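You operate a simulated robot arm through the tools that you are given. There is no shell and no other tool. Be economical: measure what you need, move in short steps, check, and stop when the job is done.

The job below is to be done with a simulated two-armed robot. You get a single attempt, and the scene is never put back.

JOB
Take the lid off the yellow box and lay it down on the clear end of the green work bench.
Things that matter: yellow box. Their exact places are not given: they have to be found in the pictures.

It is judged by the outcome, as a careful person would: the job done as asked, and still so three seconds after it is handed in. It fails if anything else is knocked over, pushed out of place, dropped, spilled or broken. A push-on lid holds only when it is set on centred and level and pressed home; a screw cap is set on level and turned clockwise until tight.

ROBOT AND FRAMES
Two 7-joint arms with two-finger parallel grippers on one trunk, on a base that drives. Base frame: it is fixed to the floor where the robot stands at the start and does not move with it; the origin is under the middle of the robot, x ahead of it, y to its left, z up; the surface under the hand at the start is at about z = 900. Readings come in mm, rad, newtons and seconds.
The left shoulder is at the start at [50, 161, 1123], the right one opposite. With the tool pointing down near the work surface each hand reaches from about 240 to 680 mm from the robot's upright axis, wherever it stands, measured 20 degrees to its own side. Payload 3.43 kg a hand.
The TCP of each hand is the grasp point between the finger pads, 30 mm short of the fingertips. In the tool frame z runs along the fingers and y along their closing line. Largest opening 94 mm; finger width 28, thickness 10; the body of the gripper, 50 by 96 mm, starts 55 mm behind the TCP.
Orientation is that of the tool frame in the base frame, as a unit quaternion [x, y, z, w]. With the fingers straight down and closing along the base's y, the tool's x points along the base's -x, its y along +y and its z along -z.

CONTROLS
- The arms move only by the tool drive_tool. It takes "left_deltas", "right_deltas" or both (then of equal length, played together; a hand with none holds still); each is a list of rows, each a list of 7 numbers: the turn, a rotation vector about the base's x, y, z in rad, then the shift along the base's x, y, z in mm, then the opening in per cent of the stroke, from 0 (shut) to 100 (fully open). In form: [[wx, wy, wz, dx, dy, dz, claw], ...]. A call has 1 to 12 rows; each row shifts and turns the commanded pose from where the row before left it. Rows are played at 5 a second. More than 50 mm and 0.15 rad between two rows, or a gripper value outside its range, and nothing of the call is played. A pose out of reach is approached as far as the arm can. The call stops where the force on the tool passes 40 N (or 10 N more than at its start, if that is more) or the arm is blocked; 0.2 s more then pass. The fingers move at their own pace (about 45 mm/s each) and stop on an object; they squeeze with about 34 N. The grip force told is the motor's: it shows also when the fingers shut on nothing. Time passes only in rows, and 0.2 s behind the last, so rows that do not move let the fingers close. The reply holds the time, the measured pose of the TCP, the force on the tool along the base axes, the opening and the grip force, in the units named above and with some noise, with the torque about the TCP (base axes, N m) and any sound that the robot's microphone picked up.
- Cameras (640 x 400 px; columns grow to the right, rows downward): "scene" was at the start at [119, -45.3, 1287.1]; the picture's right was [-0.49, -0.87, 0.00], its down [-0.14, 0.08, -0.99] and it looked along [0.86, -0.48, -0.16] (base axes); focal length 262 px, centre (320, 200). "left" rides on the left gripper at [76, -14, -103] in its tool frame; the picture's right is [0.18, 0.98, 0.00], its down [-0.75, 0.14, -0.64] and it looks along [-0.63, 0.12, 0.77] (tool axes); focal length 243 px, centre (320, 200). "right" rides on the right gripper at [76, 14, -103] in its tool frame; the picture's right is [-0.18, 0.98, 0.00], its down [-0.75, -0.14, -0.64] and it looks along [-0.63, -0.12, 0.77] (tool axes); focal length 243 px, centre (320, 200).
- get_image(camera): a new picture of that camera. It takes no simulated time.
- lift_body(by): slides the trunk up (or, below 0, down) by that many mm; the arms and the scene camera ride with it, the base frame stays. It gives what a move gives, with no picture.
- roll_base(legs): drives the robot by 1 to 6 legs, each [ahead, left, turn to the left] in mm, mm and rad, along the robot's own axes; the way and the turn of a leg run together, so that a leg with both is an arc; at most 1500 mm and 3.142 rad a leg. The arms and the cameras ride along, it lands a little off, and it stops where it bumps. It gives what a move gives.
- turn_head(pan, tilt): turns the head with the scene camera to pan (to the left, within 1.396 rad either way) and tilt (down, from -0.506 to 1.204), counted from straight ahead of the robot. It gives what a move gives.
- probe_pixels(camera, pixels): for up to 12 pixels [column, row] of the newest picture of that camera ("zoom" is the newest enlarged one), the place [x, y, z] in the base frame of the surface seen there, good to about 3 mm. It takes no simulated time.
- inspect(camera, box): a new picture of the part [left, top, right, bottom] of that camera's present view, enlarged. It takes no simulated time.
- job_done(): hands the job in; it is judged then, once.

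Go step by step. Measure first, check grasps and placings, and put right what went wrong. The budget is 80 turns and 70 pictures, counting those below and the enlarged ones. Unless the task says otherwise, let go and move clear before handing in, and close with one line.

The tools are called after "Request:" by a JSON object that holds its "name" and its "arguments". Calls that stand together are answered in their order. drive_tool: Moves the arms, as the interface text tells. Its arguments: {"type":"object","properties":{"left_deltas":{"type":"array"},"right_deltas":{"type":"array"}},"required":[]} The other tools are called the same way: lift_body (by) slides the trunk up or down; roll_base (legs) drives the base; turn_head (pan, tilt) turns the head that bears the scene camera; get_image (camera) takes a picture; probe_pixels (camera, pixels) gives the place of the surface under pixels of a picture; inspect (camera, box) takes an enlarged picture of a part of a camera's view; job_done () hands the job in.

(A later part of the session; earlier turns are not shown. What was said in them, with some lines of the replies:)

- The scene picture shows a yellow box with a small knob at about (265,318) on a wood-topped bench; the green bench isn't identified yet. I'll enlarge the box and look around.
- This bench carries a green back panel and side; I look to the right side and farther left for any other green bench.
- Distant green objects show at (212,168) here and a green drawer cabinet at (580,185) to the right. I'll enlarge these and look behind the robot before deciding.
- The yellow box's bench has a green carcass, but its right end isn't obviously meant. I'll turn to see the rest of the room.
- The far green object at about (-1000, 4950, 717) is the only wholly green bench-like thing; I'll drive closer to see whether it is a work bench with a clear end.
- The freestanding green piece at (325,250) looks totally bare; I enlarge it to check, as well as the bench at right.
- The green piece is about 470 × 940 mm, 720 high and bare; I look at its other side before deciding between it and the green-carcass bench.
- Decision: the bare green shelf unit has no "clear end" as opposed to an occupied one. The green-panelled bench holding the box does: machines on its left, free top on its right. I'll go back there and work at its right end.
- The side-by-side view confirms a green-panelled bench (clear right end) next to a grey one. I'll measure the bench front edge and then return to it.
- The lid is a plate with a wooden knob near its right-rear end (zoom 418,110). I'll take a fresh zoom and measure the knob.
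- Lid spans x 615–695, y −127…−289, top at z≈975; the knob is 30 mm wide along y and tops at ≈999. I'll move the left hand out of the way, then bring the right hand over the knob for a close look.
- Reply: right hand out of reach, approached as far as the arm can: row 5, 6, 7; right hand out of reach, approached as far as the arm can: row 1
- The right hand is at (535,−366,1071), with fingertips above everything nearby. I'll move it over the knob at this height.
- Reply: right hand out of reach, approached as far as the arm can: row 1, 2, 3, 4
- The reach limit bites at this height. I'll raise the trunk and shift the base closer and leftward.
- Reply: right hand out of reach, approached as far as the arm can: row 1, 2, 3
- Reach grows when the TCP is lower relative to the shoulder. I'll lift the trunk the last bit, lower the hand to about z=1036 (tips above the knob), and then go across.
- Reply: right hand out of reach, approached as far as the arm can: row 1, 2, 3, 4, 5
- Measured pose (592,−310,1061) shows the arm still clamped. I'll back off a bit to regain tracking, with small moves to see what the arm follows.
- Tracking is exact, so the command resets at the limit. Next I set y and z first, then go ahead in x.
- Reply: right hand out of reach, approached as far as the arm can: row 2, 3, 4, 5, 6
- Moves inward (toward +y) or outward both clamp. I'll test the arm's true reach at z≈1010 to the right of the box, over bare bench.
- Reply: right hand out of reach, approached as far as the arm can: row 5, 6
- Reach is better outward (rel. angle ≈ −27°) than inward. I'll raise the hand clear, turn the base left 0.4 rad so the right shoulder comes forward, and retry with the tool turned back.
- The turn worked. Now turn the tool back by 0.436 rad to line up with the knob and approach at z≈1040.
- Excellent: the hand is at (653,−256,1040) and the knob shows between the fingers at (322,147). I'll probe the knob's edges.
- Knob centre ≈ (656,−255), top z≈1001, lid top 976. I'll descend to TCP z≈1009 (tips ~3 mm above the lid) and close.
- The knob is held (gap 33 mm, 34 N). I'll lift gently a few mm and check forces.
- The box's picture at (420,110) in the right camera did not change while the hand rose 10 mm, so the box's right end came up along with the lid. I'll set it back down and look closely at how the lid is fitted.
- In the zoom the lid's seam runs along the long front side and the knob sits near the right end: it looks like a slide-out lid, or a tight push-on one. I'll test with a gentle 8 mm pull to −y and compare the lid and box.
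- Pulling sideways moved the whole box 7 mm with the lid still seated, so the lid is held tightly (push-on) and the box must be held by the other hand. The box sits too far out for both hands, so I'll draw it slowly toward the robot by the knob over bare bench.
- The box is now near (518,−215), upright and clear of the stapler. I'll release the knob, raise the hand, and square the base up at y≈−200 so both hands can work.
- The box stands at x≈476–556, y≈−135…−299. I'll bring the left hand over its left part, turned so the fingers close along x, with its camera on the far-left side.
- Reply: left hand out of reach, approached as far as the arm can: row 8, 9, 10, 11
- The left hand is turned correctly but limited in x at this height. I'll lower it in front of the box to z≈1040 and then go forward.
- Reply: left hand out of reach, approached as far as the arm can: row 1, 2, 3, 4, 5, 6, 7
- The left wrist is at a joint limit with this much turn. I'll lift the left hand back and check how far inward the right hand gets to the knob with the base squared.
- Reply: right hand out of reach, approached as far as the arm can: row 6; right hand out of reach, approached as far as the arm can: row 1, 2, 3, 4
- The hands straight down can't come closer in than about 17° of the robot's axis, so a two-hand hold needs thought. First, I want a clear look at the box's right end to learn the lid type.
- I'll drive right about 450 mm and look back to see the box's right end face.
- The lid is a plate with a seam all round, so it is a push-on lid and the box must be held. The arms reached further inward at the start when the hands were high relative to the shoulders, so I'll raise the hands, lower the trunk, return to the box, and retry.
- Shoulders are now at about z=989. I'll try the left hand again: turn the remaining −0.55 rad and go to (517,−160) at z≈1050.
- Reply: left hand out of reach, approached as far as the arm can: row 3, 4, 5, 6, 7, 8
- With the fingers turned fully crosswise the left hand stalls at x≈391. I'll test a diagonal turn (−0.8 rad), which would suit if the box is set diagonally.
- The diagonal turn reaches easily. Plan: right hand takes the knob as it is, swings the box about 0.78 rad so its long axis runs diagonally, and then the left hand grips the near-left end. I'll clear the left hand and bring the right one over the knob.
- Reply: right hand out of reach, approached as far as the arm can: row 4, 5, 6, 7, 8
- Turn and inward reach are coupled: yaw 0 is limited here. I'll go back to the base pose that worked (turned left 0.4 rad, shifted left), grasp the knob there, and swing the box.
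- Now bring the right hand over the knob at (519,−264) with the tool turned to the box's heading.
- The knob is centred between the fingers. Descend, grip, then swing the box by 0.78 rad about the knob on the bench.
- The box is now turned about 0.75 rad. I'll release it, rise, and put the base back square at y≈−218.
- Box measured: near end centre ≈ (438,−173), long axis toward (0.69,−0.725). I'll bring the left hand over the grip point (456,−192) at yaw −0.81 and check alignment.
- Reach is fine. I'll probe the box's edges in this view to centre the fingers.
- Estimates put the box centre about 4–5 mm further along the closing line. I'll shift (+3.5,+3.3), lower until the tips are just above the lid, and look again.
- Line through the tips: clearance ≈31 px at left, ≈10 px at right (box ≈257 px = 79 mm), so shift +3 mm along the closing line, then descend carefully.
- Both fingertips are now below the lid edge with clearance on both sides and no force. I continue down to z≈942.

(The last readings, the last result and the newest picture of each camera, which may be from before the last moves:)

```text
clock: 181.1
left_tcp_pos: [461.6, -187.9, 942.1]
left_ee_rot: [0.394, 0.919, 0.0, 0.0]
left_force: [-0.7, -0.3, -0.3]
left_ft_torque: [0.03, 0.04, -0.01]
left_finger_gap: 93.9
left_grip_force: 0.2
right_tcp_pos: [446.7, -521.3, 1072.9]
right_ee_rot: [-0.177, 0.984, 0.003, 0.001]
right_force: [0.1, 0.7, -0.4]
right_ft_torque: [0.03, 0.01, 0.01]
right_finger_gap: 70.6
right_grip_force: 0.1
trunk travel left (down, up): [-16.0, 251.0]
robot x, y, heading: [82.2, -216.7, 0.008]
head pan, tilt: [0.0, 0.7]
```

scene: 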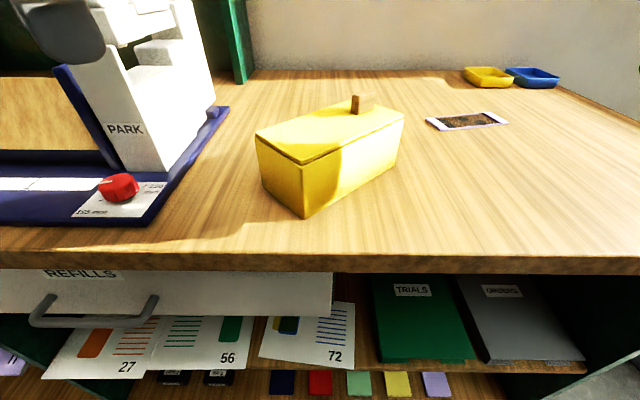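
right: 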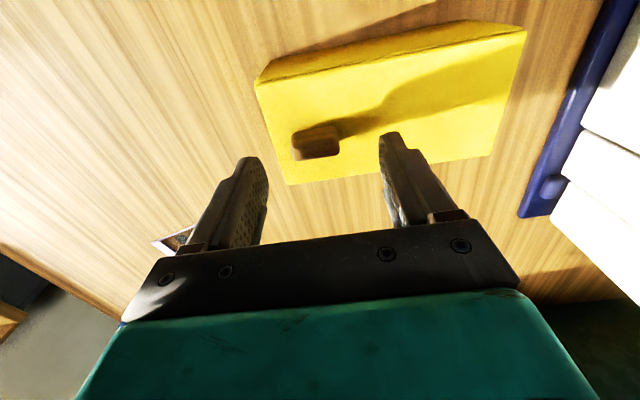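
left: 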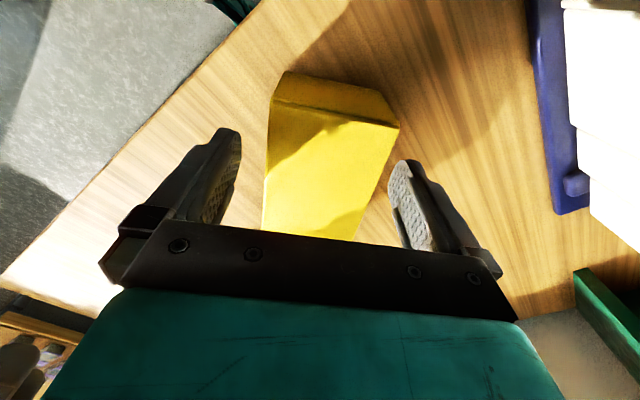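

Down without touching. Close the left hand on the box body.

Request:
{"name": "drive_tool", "arguments": {"left_deltas": [[0, 0, 0, 0, 0, 0, 60], [0, 0, 0, 0, 0, 0, 60], [0, 0, 0, 0, 0, 0, 60], [0, 0, 0, 0, 0, 0, 60]]}}

Request:
{"name": "get_image", "arguments": {"camera": "scene"}}

```text
clock: 182.1
left_tcp_pos: [462.0, -187.2, 942.8]
left_ee_rot: [0.394, 0.919, 0.001, 0.0]
left_force: [0.1, 0.1, -0.1]
left_ft_torque: [0.02, 0.05, -0.04]
left_finger_gap: 89.9
left_grip_force: 34.3
right_tcp_pos: [446.9, -521.2, 1072.2]
right_ee_rot: [-0.177, 0.984, 0.001, 0.002]
right_force: [0.1, -0.2, 1.1]
right_ft_torque: [0.04, 0.0, 0.04]
right_finger_gap: 70.5
right_grip_force: 0.1
trunk travel left (down, up): [-16.0, 251.0]
robot x, y, heading: [81.3, -224.2, 0.013]
head pan, tilt: [0.0, 0.7]
```

```text
18 pictures are left
```

scene: 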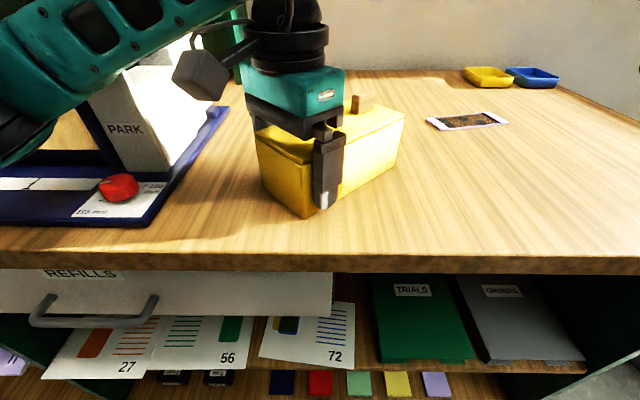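

The box is held (gap 90, 34 N). Now the right hand goes to the knob with yaw ≈0.76, opening 60%.

Request:
{"name": "drive_tool", "arguments": {"right_deltas": [[0, 0, 0.135, 20, 42, 0, 60], [0, 0, 0.135, 20, 42, 0, 60], [0, 0, 0.135, 20, 42, 0, 60], [0, 0, 0, 20, 42, 0, 60], [0, 0, 0, 7, 42, -5, 60], [0, 0, 0, 0, 42, -10, 60], [0, 0, 0, 0, 0, 0, 60]]}}

Request:
{"name": "get_image", "arguments": {"camera": "right"}}

```text
clock: 183.7
left_tcp_pos: [462.4, -187.6, 942.4]
left_ee_rot: [0.395, 0.919, 0.0, 0.0]
left_force: [0.6, 0.1, 0.5]
left_ft_torque: [0.0, -0.01, -0.03]
left_finger_gap: 90.0
left_grip_force: 34.0
right_tcp_pos: [498.4, -357.4, 1045.4]
right_ee_rot: [-0.371, 0.929, 0.002, 0.0]
right_force: [0.4, -0.1, -0.1]
right_ft_torque: [-0.01, 0.02, 0.02]
right_finger_gap: 56.2
right_grip_force: 0.1
right hand out of reach, approached as far as the arm can: row 4, 5, 6
trunk travel left (down, up): [-16.0, 251.0]
robot x, y, heading: [84.1, -217.9, 0.014]
head pan, tilt: [0.0, 0.7]
```

```text
17 pictures are left
```

right: 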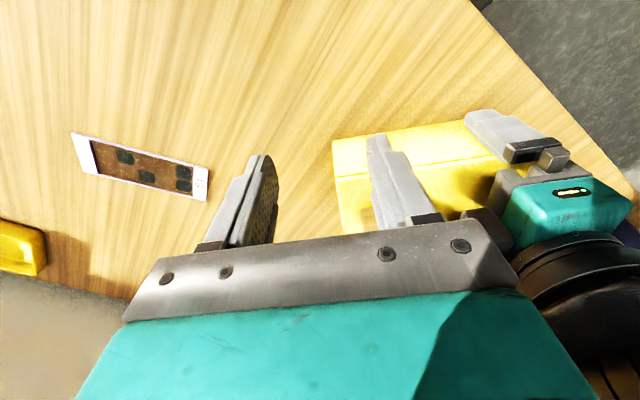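

The right arm can't come in past y≈−357 here, but the left hand holds the box firmly. I'll back off the right hand, and have the left hand lift the box a few mm and carry it about 100 mm to the right, where the right hand reaches.

Request:
{"name": "drive_tool", "arguments": {"right_deltas": [[0, 0, 0, -10, -45, 5, 60], [0, 0, 0, -10, -45, 5, 60], [0, 0, 0, -10, -45, 5, 60]]}}

Request:
{"name": "drive_tool", "arguments": {"left_deltas": [[0, 0, 0, 0, 0, 4, 60], [0, 0, 0, 0, 0, 4, 60], [0, 0, 0, 0, -8, 2, 60], [0, 0, 0, 0, -12, 0, 60], [0, 0, 0, 0, -12, 0, 60], [0, 0, 0, 0, 0, 0, 60]]}}

Request:
{"name": "get_image", "arguments": {"camera": "scene"}}

```text
clock: 184.4
left_tcp_pos: [460.9, -186.8, 943.0]
left_ee_rot: [0.395, 0.919, 0.0, -0.001]
left_force: [-0.7, 1.1, -0.1]
left_ft_torque: [0.08, 0.07, -0.01]
left_finger_gap: 89.9
left_grip_force: 34.1
right_tcp_pos: [463.1, -485.3, 1059.6]
right_ee_rot: [-0.371, 0.929, 0.001, 0.002]
right_force: [-0.5, -0.6, 0.1]
right_ft_torque: [-0.02, -0.01, 0.03]
right_finger_gap: 56.2
right_grip_force: 0.1
right hand out of reach, approached as far as the arm can: row 3
trunk travel left (down, up): [-16.0, 251.0]
robot x, y, heading: [80.1, -220.6, 0.014]
head pan, tilt: [0.0, 0.7]
```

```text
clock: 185.8
left_tcp_pos: [462.8, -219.6, 952.7]
left_ee_rot: [0.395, 0.919, 0.0, 0.0]
left_force: [-0.4, 0.7, -1.4]
left_ft_torque: [0.09, 0.07, 0.02]
left_finger_gap: 90.1
left_grip_force: 33.9
right_tcp_pos: [463.6, -485.6, 1059.0]
right_ee_rot: [-0.37, 0.929, 0.001, 0.001]
right_force: [1.1, -0.4, -0.4]
right_ft_torque: [-0.01, -0.01, 0.01]
right_finger_gap: 56.3
right_grip_force: 0.0
trunk travel left (down, up): [-16.0, 251.0]
robot x, y, heading: [80.2, -224.5, 0.016]
head pan, tilt: [0.0, 0.7]
```

```text
16 pictures are left
```

scene: 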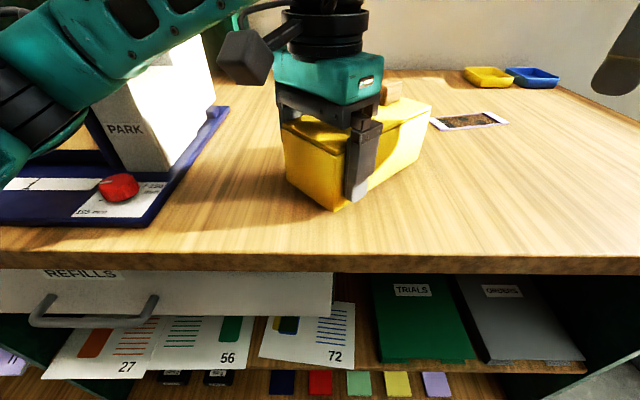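

The box is carried steadily. I continue to shift it by about (−29,−85).

Request:
{"name": "drive_tool", "arguments": {"left_deltas": [[0, 0, 0, -4, -12, 0, 60], [0, 0, 0, -4, -12, 0, 60], [0, 0, 0, -4, -12, 0, 60], [0, 0, 0, -4, -12, 0, 60], [0, 0, 0, -4, -12, 0, 60], [0, 0, 0, -4, -12, 0, 60], [0, 0, 0, -4, -12, 0, 60], [0, 0, 0, 0, 0, 0, 60]]}}

```text
clock: 187.7
left_tcp_pos: [434.4, -303.2, 951.9]
left_ee_rot: [0.395, 0.919, 0.0, 0.0]
left_force: [-0.6, -0.4, -0.8]
left_ft_torque: [0.11, 0.08, -0.04]
left_finger_gap: 89.8
left_grip_force: 33.5
right_tcp_pos: [464.2, -484.2, 1058.3]
right_ee_rot: [-0.37, 0.929, 0.002, 0.001]
right_force: [0.2, 0.8, -0.1]
right_ft_torque: [0.01, 0.03, -0.02]
right_finger_gap: 56.8
right_grip_force: 0.0
trunk travel left (down, up): [-16.0, 251.0]
robot x, y, heading: [84.7, -218.5, 0.015]
head pan, tilt: [0.0, 0.7]
```

The left hand reached (434,−303). I'll set the box down again and bring the right hand over the knob, expected at about (507,−384).

Request:
{"name": "drive_tool", "arguments": {"left_deltas": [[0, 0, 0, 0, 0, -5, 60], [0, 0, 0, 0, 0, -4, 60], [0, 0, 0, 0, 0, 0, 60], [0, 0, 0, 0, 0, 0, 60], [0, 0, 0, 0, 0, 0, 60]], "right_deltas": [[0, 0, 0, 11, 25, 0, 60], [0, 0, 0, 11, 25, 0, 60], [0, 0, 0, 11, 25, 0, 60], [0, 0, 0, 10, 25, 0, 60], [0, 0, 0, 0, 0, 0, 60]]}}

Request:
{"name": "get_image", "arguments": {"camera": "right"}}

```text
clock: 188.8
left_tcp_pos: [436.3, -302.1, 944.6]
left_ee_rot: [0.395, 0.919, 0.0, -0.001]
left_force: [0.5, -0.9, -1.1]
left_ft_torque: [0.08, 0.07, -0.01]
left_finger_gap: 89.6
left_grip_force: 34.2
right_tcp_pos: [507.2, -384.7, 1059.6]
right_ee_rot: [-0.372, 0.928, 0.002, 0.001]
right_force: [0.5, -0.1, 0.5]
right_ft_torque: [-0.01, -0.02, 0.01]
right_finger_gap: 56.3
right_grip_force: 0.1
trunk travel left (down, up): [-16.0, 251.0]
robot x, y, heading: [82.0, -220.9, 0.014]
head pan, tilt: [0.0, 0.7]
```

```text
15 pictures are left
```

right: 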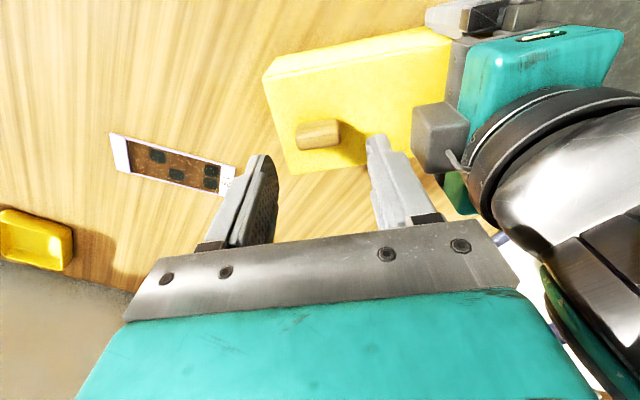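

The knob at (318,134) is between the fingers, and the left hand is clear of the right one. I'll probe the knob.

Request:
{"name": "probe_pixels", "arguments": {"camera": "right", "pixels": [[299, 142], [337, 135], [318, 142], [318, 130], [300, 130], [336, 125], [412, 105], [440, 110]]}}

```text
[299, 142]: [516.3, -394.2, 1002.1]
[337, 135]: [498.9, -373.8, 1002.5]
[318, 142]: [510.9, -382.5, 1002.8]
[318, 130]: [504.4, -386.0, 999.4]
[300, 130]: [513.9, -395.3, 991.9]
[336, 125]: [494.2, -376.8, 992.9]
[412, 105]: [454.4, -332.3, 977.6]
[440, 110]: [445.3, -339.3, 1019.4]
```

Knob centre ≈ (508,−384), matching the hand. Descend to z≈1011 and close.

Request:
{"name": "drive_tool", "arguments": {"right_deltas": [[0, 0, 0, 0.5, 0.5, -12, 60], [0, 0, 0, 0, 0, -12, 60], [0, 0, 0, 0, 0, -12, 60], [0, 0, 0, 0, 0, -12, 60], [0, 0, 0, 0, 0, 0, 60]]}}

Request:
{"name": "drive_tool", "arguments": {"right_deltas": [[0, 0, 0, 0, 0, 0, 10], [0, 0, 0, 0, 0, 0, 10], [0, 0, 0, 0, 0, 0, 10], [0, 0, 0, 0, 0, 0, 10]]}}

```text
clock: 190.1
left_tcp_pos: [435.7, -303.6, 943.9]
left_ee_rot: [0.394, 0.919, 0.001, 0.0]
left_force: [-0.1, -0.7, -1.2]
left_ft_torque: [0.06, 0.04, -0.01]
left_finger_gap: 89.8
left_grip_force: 34.0
right_tcp_pos: [507.6, -382.2, 1010.4]
right_ee_rot: [-0.371, 0.929, 0.002, 0.001]
right_force: [0.2, 0.0, -0.1]
right_ft_torque: [0.02, 0.05, -0.01]
right_finger_gap: 56.4
right_grip_force: 0.1
trunk travel left (down, up): [-16.0, 251.0]
robot x, y, heading: [78.9, -221.0, 0.011]
head pan, tilt: [0.0, 0.7]
```

```text
clock: 191.1
left_tcp_pos: [434.7, -302.8, 944.3]
left_ee_rot: [0.395, 0.919, 0.001, -0.001]
left_force: [-5.8, 5.4, -1.4]
left_ft_torque: [-0.1, -0.1, 0.07]
left_finger_gap: 89.7
left_grip_force: 33.6
right_tcp_pos: [507.8, -384.5, 1009.8]
right_ee_rot: [-0.371, 0.929, 0.001, 0.0]
right_force: [4.6, -5.5, -0.2]
right_ft_torque: [-0.19, -0.21, -0.12]
right_finger_gap: 32.8
right_grip_force: 34.1
trunk travel left (down, up): [-16.0, 251.0]
robot x, y, heading: [82.9, -218.3, 0.013]
head pan, tilt: [0.0, 0.7]
heard: snap
```

There was a "snap" while closing, and a 7 N along-axis force between the hands. I look at the lid before moving.

Request:
{"name": "get_image", "arguments": {"camera": "right"}}

Request:
{"name": "inspect", "arguments": {"camera": "scene", "box": [280, 60, 480, 220]}}

```text
14 pictures are left
```

right: 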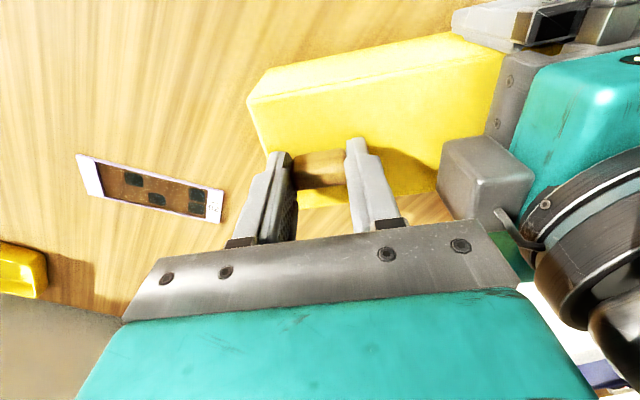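

```text
2.50 times, centred on (380, 140) of scene
```

zoom: 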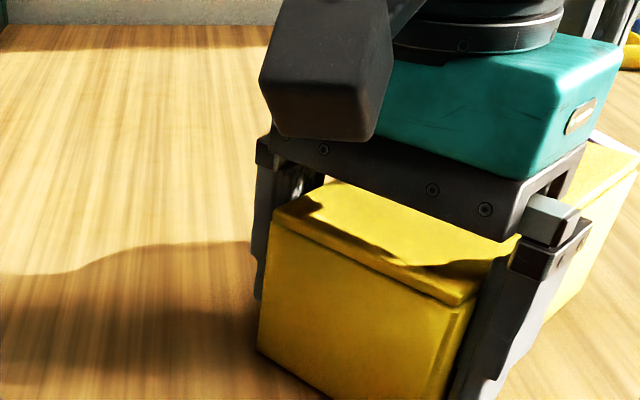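

The lid looks intact; the snap was likely its catch releasing. Now lift the right hand gently while the left keeps holding the box.

Request:
{"name": "drive_tool", "arguments": {"right_deltas": [[0, 0, 0, 0, 0, 2, 10], [0, 0, 0, 0, 0, 2, 10], [0, 0, 0, 0, 0, 3, 10], [0, 0, 0, 0, 0, 3, 10], [0, 0, 0, 0, 0, 0, 10]]}}

Request:
{"name": "get_image", "arguments": {"camera": "right"}}

```text
clock: 192.2
left_tcp_pos: [435.8, -302.8, 943.6]
left_ee_rot: [0.395, 0.919, 0.0, 0.0]
left_force: [0.6, 0.1, -1.4]
left_ft_torque: [0.1, 0.05, -0.01]
left_finger_gap: 89.6
left_grip_force: 33.9
right_tcp_pos: [507.8, -382.7, 1020.1]
right_ee_rot: [-0.371, 0.929, 0.002, 0.001]
right_force: [0.3, 1.0, 0.4]
right_ft_torque: [0.0, -0.02, 0.02]
right_finger_gap: 33.2
right_grip_force: 34.0
trunk travel left (down, up): [-16.0, 251.0]
robot x, y, heading: [85.6, -223.3, 0.012]
head pan, tilt: [0.0, 0.7]
```

```text
12 pictures are left
```

right: 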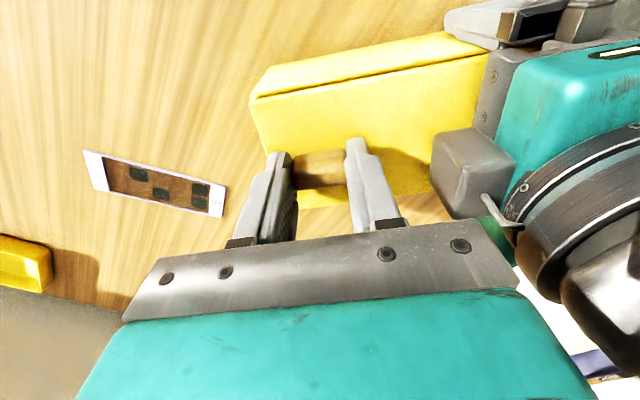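

The lid comes up freely (10 mm, no force), seam now open at (370,80). The left palm overhangs the lid, so I'll open the left hand and withdraw it along the box's axis away from the right hand.

Request:
{"name": "drive_tool", "arguments": {"left_deltas": [[0, 0, 0, 0, 0, 0, 100], [0, 0, 0, 0, 0, 0, 100], [0, 0, 0, -7, 7.4, 0, 100], [0, 0, 0, -7, 7.4, 0, 100], [0, 0, 0, -7, 7.4, 0, 100], [0, 0, 0, -7, 7.4, 0, 100], [0, 0, 0, -7, 7.4, 0, 100], [0, 0, 0, -7, 7.4, 0, 100], [0, 0, 0, -7, 10, 0, 100], [0, 0, 0, 0, 20, 0, 100], [0, 0, 0, 0, 20, 0, 100]]}}

Request:
{"name": "get_image", "arguments": {"camera": "scene"}}

```text
clock: 194.7
left_tcp_pos: [385.9, -207.3, 943.4]
left_ee_rot: [0.395, 0.919, 0.0, 0.0]
left_force: [-0.2, 0.2, -0.6]
left_ft_torque: [-0.04, -0.01, -0.01]
left_finger_gap: 94.0
left_grip_force: 0.1
right_tcp_pos: [506.4, -384.0, 1020.5]
right_ee_rot: [-0.371, 0.928, 0.003, 0.001]
right_force: [0.5, -0.5, -1.3]
right_ft_torque: [-0.02, -0.02, 0.02]
right_finger_gap: 33.0
right_grip_force: 34.5
trunk travel left (down, up): [-16.0, 251.0]
robot x, y, heading: [83.8, -217.6, 0.013]
head pan, tilt: [0.0, 0.7]
```

```text
11 pictures are left
```

scene: 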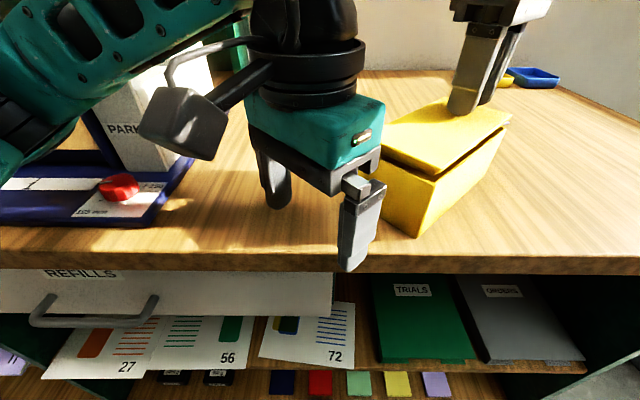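

The left hand is clear and the lid sits visibly above the box at (450,150). Now raise the lid straight up 60 mm, with the left hand moving aside.

Request:
{"name": "drive_tool", "arguments": {"left_deltas": [[0, 0, 0, 0, 15, 20, 100], [0, 0, 0, 0, 15, 20, 100], [0, 0, 0, 0, 15, 20, 100], [0, 0, 0, 0, 15, 20, 100], [0, 0, 0, 0, 15, 20, 100], [0, 0, 0, 0, 0, 0, 100], [0, 0, 0, 0, 0, 0, 100]], "right_deltas": [[0, 0, 0, 0, 0, 4, 10], [0, 0, 0, 0, 0, 6, 10], [0, 0, 0, 0, 0, 8, 10], [0, 0, 0, 0, 0, 12, 10], [0, 0, 0, 0, 0, 15, 10], [0, 0, 0, 0, 0, 15, 10], [0, 0, 0, 0, 0, 0, 10]]}}

Request:
{"name": "get_image", "arguments": {"camera": "scene"}}

```text
clock: 196.2
left_tcp_pos: [385.8, -133.9, 1043.6]
left_ee_rot: [0.395, 0.919, 0.0, 0.0]
left_force: [-0.3, 0.1, 0.6]
left_ft_torque: [0.0, 0.01, 0.0]
left_finger_gap: 94.1
left_grip_force: 0.1
right_tcp_pos: [507.2, -383.7, 1080.7]
right_ee_rot: [-0.371, 0.929, 0.002, 0.0]
right_force: [0.7, -0.6, -0.4]
right_ft_torque: [-0.02, -0.02, -0.01]
right_finger_gap: 32.8
right_grip_force: 33.9
trunk travel left (down, up): [-16.0, 251.0]
robot x, y, heading: [79.5, -217.0, 0.012]
head pan, tilt: [0.0, 0.7]
```

```text
10 pictures are left
```

scene: 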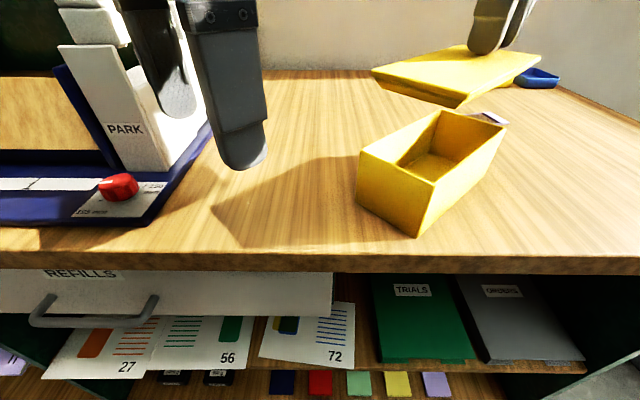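

The lid is off and the box stands open and upright. I'll drive 290 mm right, carrying the lid at this height over the clear bench end.

Request:
{"name": "roll_base", "arguments": {"legs": [[0, -290, 0]]}}

Request:
{"name": "turn_head", "arguments": {"pan": -0.3, "tilt": 0.7}}

Request:
{"name": "get_image", "arguments": {"camera": "scene"}}

```text
clock: 199.4
left_tcp_pos: [386.7, -421.7, 1043.7]
left_ee_rot: [0.395, 0.919, 0.0, 0.0]
left_force: [0.2, -0.8, 0.2]
left_ft_torque: [-0.01, -0.01, 0.01]
left_finger_gap: 94.0
left_grip_force: 0.1
right_tcp_pos: [508.4, -671.5, 1079.1]
right_ee_rot: [-0.372, 0.928, 0.002, 0.0]
right_force: [-0.2, 0.3, 0.0]
right_ft_torque: [-0.01, -0.02, -0.01]
right_finger_gap: 32.9
right_grip_force: 34.3
trunk travel left (down, up): [-16.0, 251.0]
robot x, y, heading: [83.5, -507.3, 0.013]
head pan, tilt: [0.0, 0.7]
```

```text
clock: 200.2
left_tcp_pos: [387.1, -422.2, 1044.0]
left_ee_rot: [0.395, 0.919, 0.0, -0.001]
left_force: [0.0, 0.8, -0.3]
left_ft_torque: [-0.03, 0.01, -0.01]
left_finger_gap: 94.3
left_grip_force: 0.0
right_tcp_pos: [507.5, -671.9, 1081.1]
right_ee_rot: [-0.371, 0.929, 0.002, 0.001]
right_force: [-0.1, -0.5, 0.0]
right_ft_torque: [-0.04, -0.03, 0.02]
right_finger_gap: 32.7
right_grip_force: 34.0
trunk travel left (down, up): [-16.0, 251.0]
robot x, y, heading: [84.2, -502.5, 0.011]
head pan, tilt: [-0.3, 0.7]
```

```text
9 pictures are left
```

scene: 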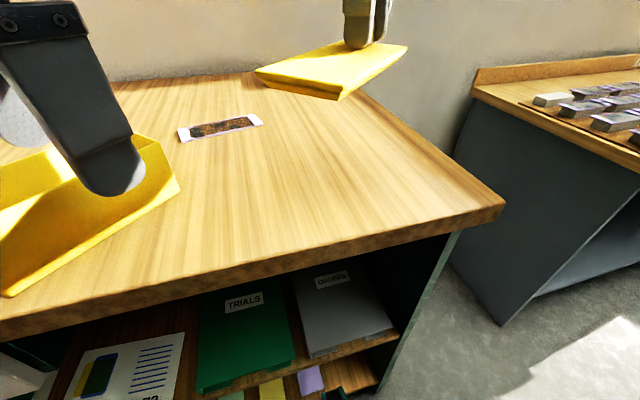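

The lid hangs level over bare bench, with the card well clear. I'll move +25 mm in x and lower to just above the surface.

Request:
{"name": "drive_tool", "arguments": {"right_deltas": [[0, 0, 0, 8, 0, -10, 10], [0, 0, 0, 8, 0, -10, 10], [0, 0, 0, 9, 0, -10, 10], [0, 0, 0, 0, 0, -15, 10], [0, 0, 0, 0, 0, -15, 10], [0, 0, 0, 0, 0, -15, 10], [0, 0, 0, 0, 0, -15, 10], [0, 0, 0, 0, 0, -15, 10], [0, 0, 0, 0, 0, -12, 10], [0, 0, 0, 0, 0, -8, 10], [0, 0, 0, 0, 0, 0, 10]]}}

Request:
{"name": "get_image", "arguments": {"camera": "scene"}}

```text
clock: 202.6
left_tcp_pos: [386.9, -420.8, 1043.4]
left_ee_rot: [0.395, 0.919, -0.001, 0.0]
left_force: [0.3, 0.8, 0.2]
left_ft_torque: [0.01, 0.02, 0.0]
left_finger_gap: 93.9
left_grip_force: 0.1
right_tcp_pos: [532.4, -671.4, 953.7]
right_ee_rot: [-0.371, 0.929, 0.002, 0.001]
right_force: [0.1, 0.7, -0.1]
right_ft_torque: [-0.03, 0.01, -0.01]
right_finger_gap: 33.1
right_grip_force: 33.8
trunk travel left (down, up): [-16.0, 251.0]
robot x, y, heading: [82.0, -506.7, 0.01]
head pan, tilt: [-0.3, 0.7]
```

```text
8 pictures are left
```

scene: 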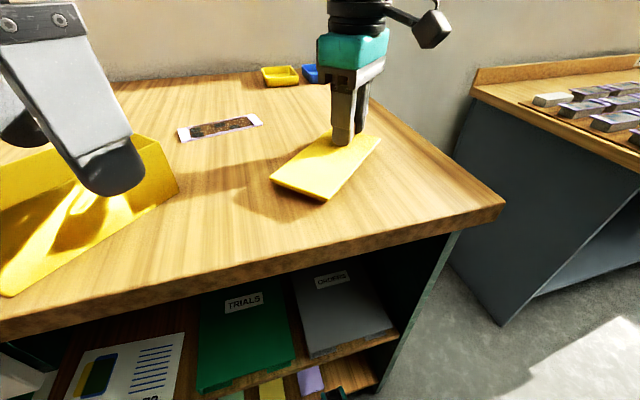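

Lid still in the air at z=953.7 with no force. I'll lower in 2 mm steps until contact.

Request:
{"name": "drive_tool", "arguments": {"right_deltas": [[0, 0, 0, 0, 0, -3, 10], [0, 0, 0, 0, 0, -2, 10], [0, 0, 0, 0, 0, -2, 10], [0, 0, 0, 0, 0, -1.5, 10], [0, 0, 0, 0, 0, 0, 10]]}}

```text
clock: 203.8
left_tcp_pos: [385.9, -420.4, 1045.0]
left_ee_rot: [0.394, 0.919, 0.001, 0.001]
left_force: [0.4, -0.3, 0.0]
left_ft_torque: [0.03, 0.0, -0.04]
left_finger_gap: 93.9
left_grip_force: 0.0
right_tcp_pos: [532.5, -670.7, 948.1]
right_ee_rot: [-0.37, 0.929, 0.002, 0.004]
right_force: [0.2, -4.0, 22.3]
right_ft_torque: [-0.37, 0.45, 0.08]
right_finger_gap: 32.7
right_grip_force: 34.3
trunk travel left (down, up): [-16.0, 251.0]
robot x, y, heading: [88.0, -510.0, 0.006]
head pan, tilt: [-0.3, 0.7]
```

Contact made (22 N). I'll relieve the press, open the fingers and rise.

Request:
{"name": "drive_tool", "arguments": {"right_deltas": [[0, 0, 0, 0, 0, 2, 10], [0, 0, 0, 0, 0, 0, 30], [0, 0, 0, 0, 0, 0, 55], [0, 0, 0, 0, 0, 0, 55], [0, 0, 0, 0, 0, 0, 55], [0, 0, 0, 0, 0, 20, 55], [0, 0, 0, 0, 0, 30, 55], [0, 0, 0, 0, 0, 40, 55], [0, 0, 0, 0, 0, 40, 55]]}}

Request:
{"name": "get_image", "arguments": {"camera": "scene"}}

```text
clock: 205.8
left_tcp_pos: [386.1, -421.5, 1043.2]
left_ee_rot: [0.395, 0.919, 0.001, 0.0]
left_force: [-0.1, 0.1, 0.7]
left_ft_torque: [-0.01, 0.0, 0.04]
left_finger_gap: 93.8
left_grip_force: 0.1
right_tcp_pos: [525.9, -675.8, 1077.2]
right_ee_rot: [-0.369, 0.929, 0.003, 0.002]
right_force: [0.6, -0.1, 1.5]
right_ft_torque: [-0.02, -0.01, 0.02]
right_finger_gap: 52.0
right_grip_force: 0.1
right hand out of reach, approached as far as the arm can: row 9
trunk travel left (down, up): [-16.0, 251.0]
robot x, y, heading: [81.1, -507.1, 0.009]
head pan, tilt: [-0.3, 0.7]
```

```text
7 pictures are left
```

scene: 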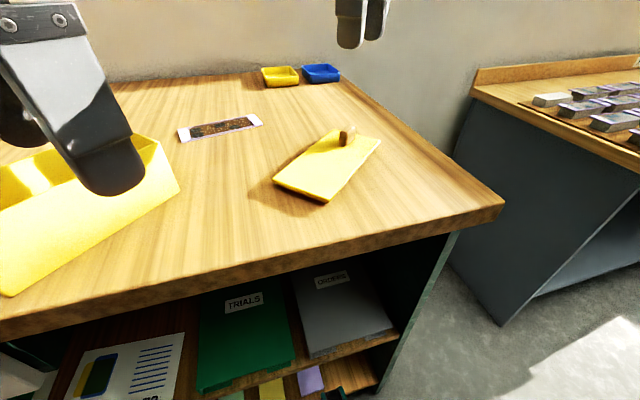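

The lid lies on the bench at (328,165), released. I'll check that it is flat and lift the left hand clear.

Request:
{"name": "inspect", "arguments": {"camera": "scene", "box": [260, 110, 400, 210]}}

Request:
{"name": "probe_pixels", "arguments": {"camera": "scene", "pixels": [[277, 181], [324, 197], [376, 140], [330, 135], [328, 165], [300, 175], [360, 148]]}}

Request:
{"name": "drive_tool", "arguments": {"left_deltas": [[0, 0, 0, -10, 0, 25, 100], [0, 0, 0, -10, 0, 25, 100], [0, 0, 0, -10, 0, 25, 100], [0, 0, 0, 0, 0, 0, 100]]}}

Request:
{"name": "roll_base", "arguments": {"legs": [[-200, 0, 0]]}}

Request:
{"name": "turn_head", "arguments": {"pan": 0, "tilt": 0.6}}

Request:
{"name": "get_image", "arguments": {"camera": "scene"}}

```text
4.00 times, centred on (330, 160) of scene
```

zoom: 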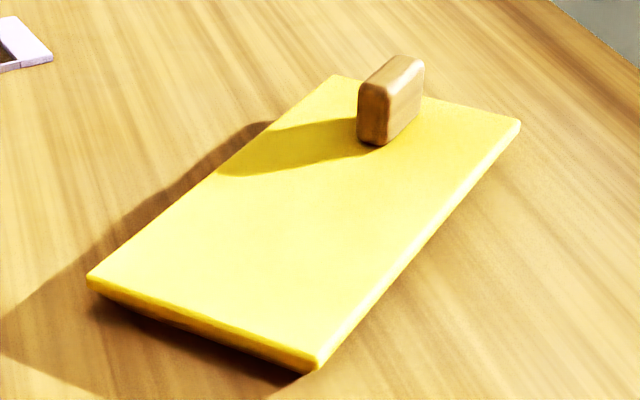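

```text
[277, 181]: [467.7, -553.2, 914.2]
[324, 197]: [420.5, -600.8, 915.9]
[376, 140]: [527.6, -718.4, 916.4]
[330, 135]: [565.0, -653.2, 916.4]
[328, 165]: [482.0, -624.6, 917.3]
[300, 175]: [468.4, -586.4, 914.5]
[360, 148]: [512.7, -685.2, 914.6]
```

```text
clock: 206.8
left_tcp_pos: [357.8, -420.6, 1117.6]
left_ee_rot: [0.394, 0.919, 0.0, 0.0]
left_force: [0.1, -1.1, -0.1]
left_ft_torque: [0.01, 0.0, -0.03]
left_finger_gap: 93.9
left_grip_force: 0.0
right_tcp_pos: [525.7, -674.8, 1077.4]
right_ee_rot: [-0.369, 0.929, 0.003, 0.001]
right_force: [0.8, 0.4, 0.7]
right_ft_torque: [0.03, -0.02, 0.0]
right_finger_gap: 51.8
right_grip_force: 0.0
trunk travel left (down, up): [-16.0, 251.0]
robot x, y, heading: [82.4, -508.9, 0.015]
head pan, tilt: [-0.3, 0.7]
```

```text
clock: 208.3
left_tcp_pos: [163.0, -423.7, 1119.0]
left_ee_rot: [0.396, 0.918, -0.001, 0.0]
left_force: [-0.3, -0.3, 0.1]
left_ft_torque: [-0.01, 0.0, 0.0]
left_finger_gap: 93.9
left_grip_force: 0.1
right_tcp_pos: [331.9, -678.1, 1075.9]
right_ee_rot: [-0.369, 0.93, 0.004, 0.002]
right_force: [-0.6, -0.2, -0.6]
right_ft_torque: [-0.02, -0.03, -0.01]
right_finger_gap: 51.6
right_grip_force: 0.0
trunk travel left (down, up): [-16.0, 251.0]
robot x, y, heading: [-108.3, -510.9, 0.007]
head pan, tilt: [-0.3, 0.7]
```

```text
clock: 209.1
left_tcp_pos: [162.8, -423.6, 1117.4]
left_ee_rot: [0.396, 0.918, 0.0, 0.0]
left_force: [0.0, 0.4, -0.4]
left_ft_torque: [0.03, -0.01, -0.02]
left_finger_gap: 93.8
left_grip_force: 0.2
right_tcp_pos: [333.1, -679.1, 1075.7]
right_ee_rot: [-0.368, 0.93, 0.003, 0.001]
right_force: [-0.8, 0.0, 0.5]
right_ft_torque: [0.01, -0.03, -0.01]
right_finger_gap: 51.7
right_grip_force: 0.0
trunk travel left (down, up): [-16.0, 251.0]
robot x, y, heading: [-106.9, -506.9, 0.01]
head pan, tilt: [0.0, 0.6]
```

```text
5 pictures are left
```

scene: 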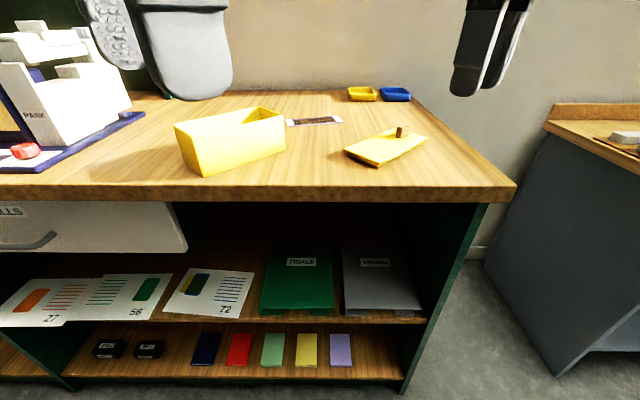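

The lid lies level (top z≈914–917 at every probed point) on the clear right end of the green-framed bench. The box stands open and upright, and everything else is in place. Both hands are clear, so I'm handing in.

Request:
{"name": "job_done", "arguments": {}}

```text
The job is handed in.
```

The lid is off the yellow box and lying flat on the clear right end of the bench with the green frame. I took that as "the green work bench" because the only other green bench in the room was bare at both ends. The lid was a tight push-on, so I moved the box about 200 mm along the same bench and turned it to hold it with the other hand. It stands there open and upright, and I saw nothing else disturbed.
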